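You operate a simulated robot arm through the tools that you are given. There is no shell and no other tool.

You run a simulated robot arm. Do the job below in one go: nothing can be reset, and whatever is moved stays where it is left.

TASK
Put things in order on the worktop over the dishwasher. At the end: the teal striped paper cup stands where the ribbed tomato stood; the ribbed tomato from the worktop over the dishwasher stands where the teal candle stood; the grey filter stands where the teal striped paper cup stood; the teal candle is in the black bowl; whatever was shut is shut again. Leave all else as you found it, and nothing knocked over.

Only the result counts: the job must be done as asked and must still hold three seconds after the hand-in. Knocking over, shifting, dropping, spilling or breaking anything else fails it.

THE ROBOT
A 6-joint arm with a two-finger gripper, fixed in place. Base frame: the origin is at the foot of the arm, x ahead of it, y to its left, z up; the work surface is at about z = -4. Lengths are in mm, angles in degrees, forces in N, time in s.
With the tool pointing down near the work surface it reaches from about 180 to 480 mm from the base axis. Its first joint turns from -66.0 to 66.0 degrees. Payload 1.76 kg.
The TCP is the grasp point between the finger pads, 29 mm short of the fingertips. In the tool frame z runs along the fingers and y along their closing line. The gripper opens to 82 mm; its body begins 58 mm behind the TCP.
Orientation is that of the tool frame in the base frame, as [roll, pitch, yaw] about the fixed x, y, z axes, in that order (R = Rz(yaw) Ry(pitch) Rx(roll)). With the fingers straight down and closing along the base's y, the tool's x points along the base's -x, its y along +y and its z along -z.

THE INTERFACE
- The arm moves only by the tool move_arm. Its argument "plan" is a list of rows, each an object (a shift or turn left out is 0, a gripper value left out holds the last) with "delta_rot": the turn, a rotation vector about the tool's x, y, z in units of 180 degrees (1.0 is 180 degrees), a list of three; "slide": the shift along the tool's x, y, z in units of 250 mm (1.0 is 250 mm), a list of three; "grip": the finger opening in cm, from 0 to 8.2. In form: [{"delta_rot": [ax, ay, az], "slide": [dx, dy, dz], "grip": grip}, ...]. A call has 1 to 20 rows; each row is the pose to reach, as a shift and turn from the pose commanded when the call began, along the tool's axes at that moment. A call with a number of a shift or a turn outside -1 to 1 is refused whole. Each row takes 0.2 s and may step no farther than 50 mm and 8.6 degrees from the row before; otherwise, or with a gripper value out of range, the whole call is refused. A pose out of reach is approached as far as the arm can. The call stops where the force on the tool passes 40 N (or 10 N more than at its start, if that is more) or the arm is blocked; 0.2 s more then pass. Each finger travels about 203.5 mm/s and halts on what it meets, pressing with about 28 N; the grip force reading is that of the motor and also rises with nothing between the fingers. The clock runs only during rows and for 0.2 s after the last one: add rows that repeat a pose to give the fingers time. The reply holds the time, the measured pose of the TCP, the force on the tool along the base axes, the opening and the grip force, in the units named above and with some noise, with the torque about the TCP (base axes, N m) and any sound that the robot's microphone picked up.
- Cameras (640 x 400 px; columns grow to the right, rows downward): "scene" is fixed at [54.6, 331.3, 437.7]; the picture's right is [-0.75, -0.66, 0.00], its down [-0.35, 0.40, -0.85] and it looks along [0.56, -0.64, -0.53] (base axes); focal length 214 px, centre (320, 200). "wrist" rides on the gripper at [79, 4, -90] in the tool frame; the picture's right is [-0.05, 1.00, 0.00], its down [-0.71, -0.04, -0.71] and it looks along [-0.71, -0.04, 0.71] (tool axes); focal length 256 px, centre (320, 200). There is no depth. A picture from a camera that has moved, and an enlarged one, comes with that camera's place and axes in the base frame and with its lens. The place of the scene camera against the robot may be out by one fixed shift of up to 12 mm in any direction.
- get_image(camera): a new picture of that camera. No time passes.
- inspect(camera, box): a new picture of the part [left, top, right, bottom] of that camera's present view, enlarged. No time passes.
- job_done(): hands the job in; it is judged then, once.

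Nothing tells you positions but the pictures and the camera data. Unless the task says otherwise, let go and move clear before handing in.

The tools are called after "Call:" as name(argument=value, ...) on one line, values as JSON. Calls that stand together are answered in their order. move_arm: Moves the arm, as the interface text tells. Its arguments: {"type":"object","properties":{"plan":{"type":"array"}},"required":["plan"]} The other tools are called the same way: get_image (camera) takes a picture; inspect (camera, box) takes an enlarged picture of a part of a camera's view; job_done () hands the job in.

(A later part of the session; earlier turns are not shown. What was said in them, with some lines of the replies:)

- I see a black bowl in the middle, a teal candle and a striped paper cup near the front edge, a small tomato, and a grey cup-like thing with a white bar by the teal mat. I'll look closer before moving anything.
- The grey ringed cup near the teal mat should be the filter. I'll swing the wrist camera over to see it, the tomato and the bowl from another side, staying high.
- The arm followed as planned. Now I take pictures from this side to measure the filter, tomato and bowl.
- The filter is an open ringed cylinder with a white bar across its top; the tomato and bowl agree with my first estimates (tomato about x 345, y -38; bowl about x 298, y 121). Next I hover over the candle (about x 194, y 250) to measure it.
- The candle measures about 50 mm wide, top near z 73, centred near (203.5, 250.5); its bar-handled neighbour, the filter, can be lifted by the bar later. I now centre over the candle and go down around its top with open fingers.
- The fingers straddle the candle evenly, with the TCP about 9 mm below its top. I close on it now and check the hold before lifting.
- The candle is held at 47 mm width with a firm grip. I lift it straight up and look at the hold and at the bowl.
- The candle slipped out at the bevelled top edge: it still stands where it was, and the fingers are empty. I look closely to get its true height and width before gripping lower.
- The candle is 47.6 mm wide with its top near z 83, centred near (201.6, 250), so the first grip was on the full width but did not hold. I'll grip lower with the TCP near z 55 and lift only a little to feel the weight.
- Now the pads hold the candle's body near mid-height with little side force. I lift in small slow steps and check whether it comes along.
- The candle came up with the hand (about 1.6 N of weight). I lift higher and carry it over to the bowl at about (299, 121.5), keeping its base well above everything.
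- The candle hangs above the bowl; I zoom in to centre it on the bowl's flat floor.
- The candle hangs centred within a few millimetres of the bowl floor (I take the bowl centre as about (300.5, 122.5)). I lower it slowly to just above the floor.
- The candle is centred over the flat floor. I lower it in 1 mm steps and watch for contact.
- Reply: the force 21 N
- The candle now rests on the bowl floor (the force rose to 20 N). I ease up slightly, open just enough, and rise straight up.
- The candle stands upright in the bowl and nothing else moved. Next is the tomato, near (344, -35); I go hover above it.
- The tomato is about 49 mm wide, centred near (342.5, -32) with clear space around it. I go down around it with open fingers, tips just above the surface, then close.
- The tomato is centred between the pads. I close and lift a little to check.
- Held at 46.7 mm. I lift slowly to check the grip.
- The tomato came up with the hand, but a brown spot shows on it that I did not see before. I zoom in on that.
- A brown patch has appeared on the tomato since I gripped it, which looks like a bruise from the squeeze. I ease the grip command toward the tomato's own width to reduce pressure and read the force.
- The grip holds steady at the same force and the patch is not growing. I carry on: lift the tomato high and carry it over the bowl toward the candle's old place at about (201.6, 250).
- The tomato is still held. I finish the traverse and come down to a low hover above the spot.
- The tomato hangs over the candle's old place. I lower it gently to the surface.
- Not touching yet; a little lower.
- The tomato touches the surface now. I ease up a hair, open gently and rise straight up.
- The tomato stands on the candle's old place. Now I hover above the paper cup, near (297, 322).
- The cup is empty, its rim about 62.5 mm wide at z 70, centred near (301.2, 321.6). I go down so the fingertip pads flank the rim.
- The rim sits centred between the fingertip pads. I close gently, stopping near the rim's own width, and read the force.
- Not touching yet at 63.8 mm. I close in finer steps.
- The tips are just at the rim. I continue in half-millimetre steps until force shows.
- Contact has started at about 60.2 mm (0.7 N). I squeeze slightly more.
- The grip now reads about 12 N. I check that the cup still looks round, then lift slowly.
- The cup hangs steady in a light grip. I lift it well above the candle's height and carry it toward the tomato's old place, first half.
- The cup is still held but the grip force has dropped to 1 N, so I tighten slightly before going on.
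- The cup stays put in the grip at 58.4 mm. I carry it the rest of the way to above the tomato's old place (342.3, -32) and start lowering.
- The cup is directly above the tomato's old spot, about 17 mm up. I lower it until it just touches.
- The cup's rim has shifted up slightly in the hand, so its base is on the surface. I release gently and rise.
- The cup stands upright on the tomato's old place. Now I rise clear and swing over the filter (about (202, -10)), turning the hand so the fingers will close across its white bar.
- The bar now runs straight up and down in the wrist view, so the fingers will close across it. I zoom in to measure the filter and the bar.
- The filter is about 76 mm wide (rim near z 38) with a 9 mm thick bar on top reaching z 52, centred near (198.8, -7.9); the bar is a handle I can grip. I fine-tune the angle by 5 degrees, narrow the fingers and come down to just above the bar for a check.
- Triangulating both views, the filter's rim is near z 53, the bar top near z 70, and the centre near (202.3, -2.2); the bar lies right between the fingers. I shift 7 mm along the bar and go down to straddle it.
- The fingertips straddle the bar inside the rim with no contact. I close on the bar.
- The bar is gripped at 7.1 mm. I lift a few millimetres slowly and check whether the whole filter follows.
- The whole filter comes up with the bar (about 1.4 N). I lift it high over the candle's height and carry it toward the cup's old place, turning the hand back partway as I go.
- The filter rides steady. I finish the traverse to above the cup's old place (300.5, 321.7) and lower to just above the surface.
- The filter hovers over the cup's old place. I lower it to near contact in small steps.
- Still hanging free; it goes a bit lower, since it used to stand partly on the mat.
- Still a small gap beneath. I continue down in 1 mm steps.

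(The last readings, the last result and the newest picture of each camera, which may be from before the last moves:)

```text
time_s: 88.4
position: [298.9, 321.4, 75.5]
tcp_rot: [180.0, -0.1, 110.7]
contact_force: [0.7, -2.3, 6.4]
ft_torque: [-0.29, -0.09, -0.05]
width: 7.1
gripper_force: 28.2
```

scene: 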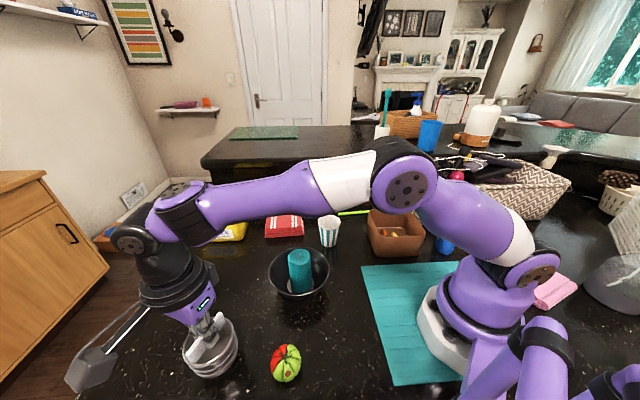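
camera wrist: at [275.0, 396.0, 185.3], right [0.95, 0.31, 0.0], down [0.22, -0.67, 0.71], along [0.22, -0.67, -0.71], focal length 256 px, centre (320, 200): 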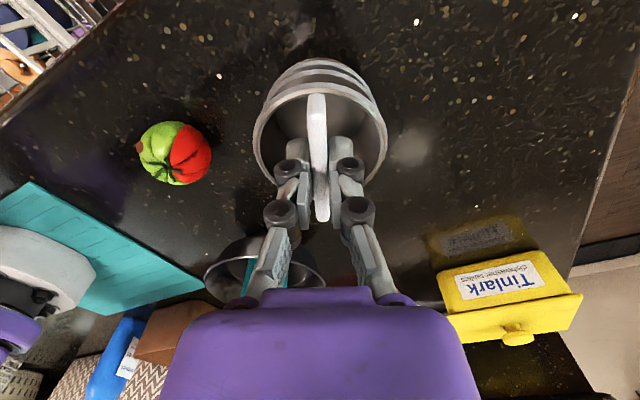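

The filter's base touches now (6 N). I open gently to 30 mm and rise straight up.

Call:
move_arm(plan=[{"grip": 0.7}, {"grip": 1.0}, {"grip": 1.6}, {"grip": 2.4}, {"grip": 2.8}, {"grip": 2.8}, {"slide": [0, 0, -0.02], "grip": 2.8}, {"slide": [0, 0, -0.06]}, {"slide": [0, 0, -0.12]}, {"slide": [0, 0, -0.22]}, {"slide": [0, 0, -0.34]}, {"slide": [0, 0, -0.44]}, {"slide": [0, 0, -0.5]}, {"slide": [0, 0, -0.5]}])

Call:
get_image(camera="wrist")

Call:
get_image(camera="scene")

```text
time_s: 91.4
position: [302.1, 321.0, 197.8]
tcp_rot: [-180.0, -0.1, 110.8]
contact_force: [-0.8, -0.5, -0.3]
ft_torque: [0.0, -0.01, 0.04]
width: 27.9
gripper_force: 0.0
```

```text
taken
camera wrist: at [278.0, 396.9, 287.5], right [0.95, 0.3, 0.0], down [0.22, -0.67, 0.71], along [0.22, -0.67, -0.71], focal length 256 px, centre (320, 200)
```

wrist: 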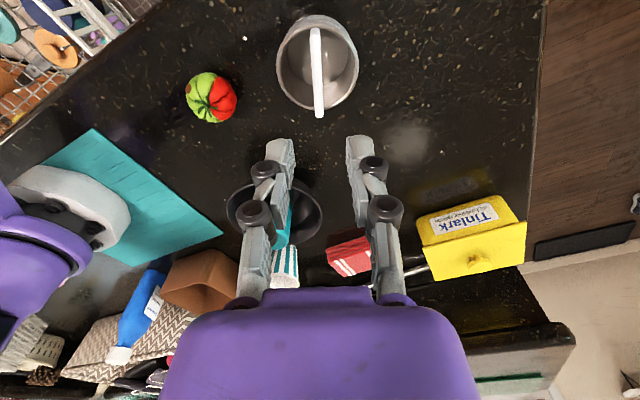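

```text
taken
```

scene: 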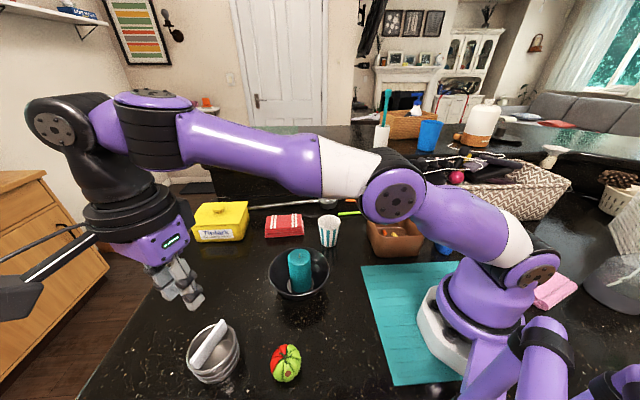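

All four items are in place and the hand is clear. I take close looks to confirm everything stands upright and nothing else moved.

Call:
inspect(camera="scene", box=[160, 180, 400, 400])

Call:
inspect(camera="wrist", box=[160, 0, 400, 150])

Call:
inspect(camera="scene", box=[280, 180, 480, 320])

```text
1.82 times, centred on (280, 290) of scene
camera zoom: at [54.6, 331.3, 437.7], right [-0.75, -0.66, 0.0], down [-0.35, 0.4, -0.85], along [0.56, -0.64, -0.53], focal length 390 px, centre (393, 36)
```

zoom: 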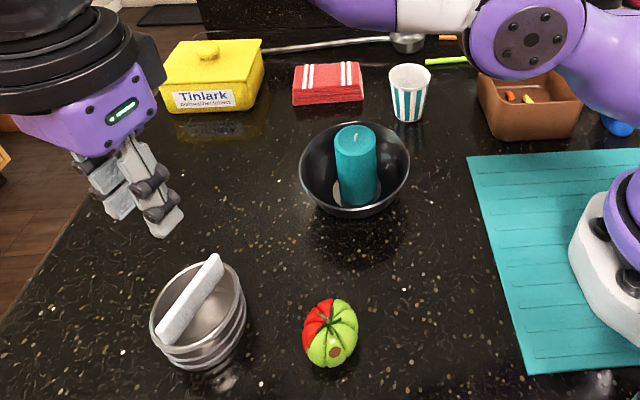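

```text
2.67 times, centred on (280, 75) of wrist
camera zoom: at [278.0, 396.9, 287.5], right [0.95, 0.3, 0.0], down [0.22, -0.67, 0.71], along [0.22, -0.67, -0.71], focal length 683 px, centre (427, 533)
```

zoom: 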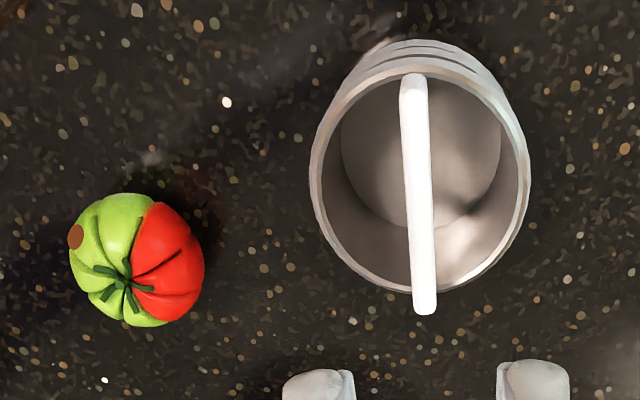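

```text
2.86 times, centred on (380, 250) of scene
camera zoom: at [54.6, 331.3, 437.7], right [-0.75, -0.66, 0.0], down [-0.35, 0.4, -0.85], along [0.56, -0.64, -0.53], focal length 613 px, centre (149, 57)
```

zoom: 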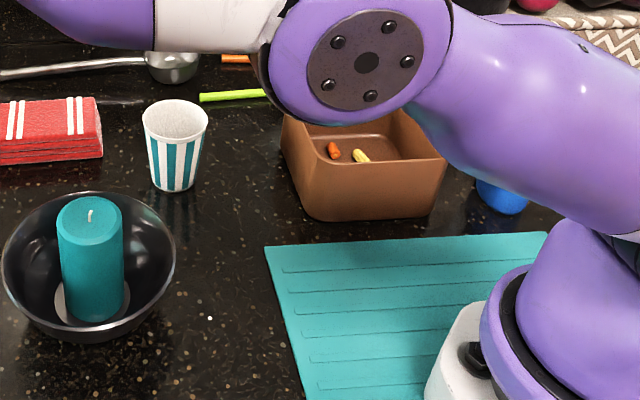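

Everything is in place. The cup is on the tomato's old spot, the tomato on the candle's, and the filter on the cup's at about (300.4, 320.4). The candle stands in the bowl, and nothing that was shut got opened. The tomato has a small brown patch that appeared when I gripped and lifted it. I'm handing in now.

Call:
job_done()

```text
The job is handed in.
```

The job is handed in and every item is in its requested place, but the tomato picked up a small brown mark on the way.

- **Paper cup:** the teal striped cup stands where the ribbed tomato stood.
- **Tomato:** it stands where the teal candle stood.
- **Filter:** it stands where the paper cup stood. I lifted it by its white bar, and it ended up turned about 55° from its original orientation.
- **Candle:** it stands upright in the black bowl. My first grip slipped off and left it standing where it was; the second grip held.
- **Everything else:** I opened nothing, and the last pictures show nothing knocked over and nothing else visibly moved.

**Brown mark on the tomato:** it showed up after I gripped the tomato at about 28 N and lifted it. It looks like a bruise from that grip, but I can't be sure. I tried to ease the grip, but the force didn't drop, so I carried on. The mark did not grow. Closing in finer steps later gave a lighter grip on the cup, so I could have gripped the tomato more gently too.
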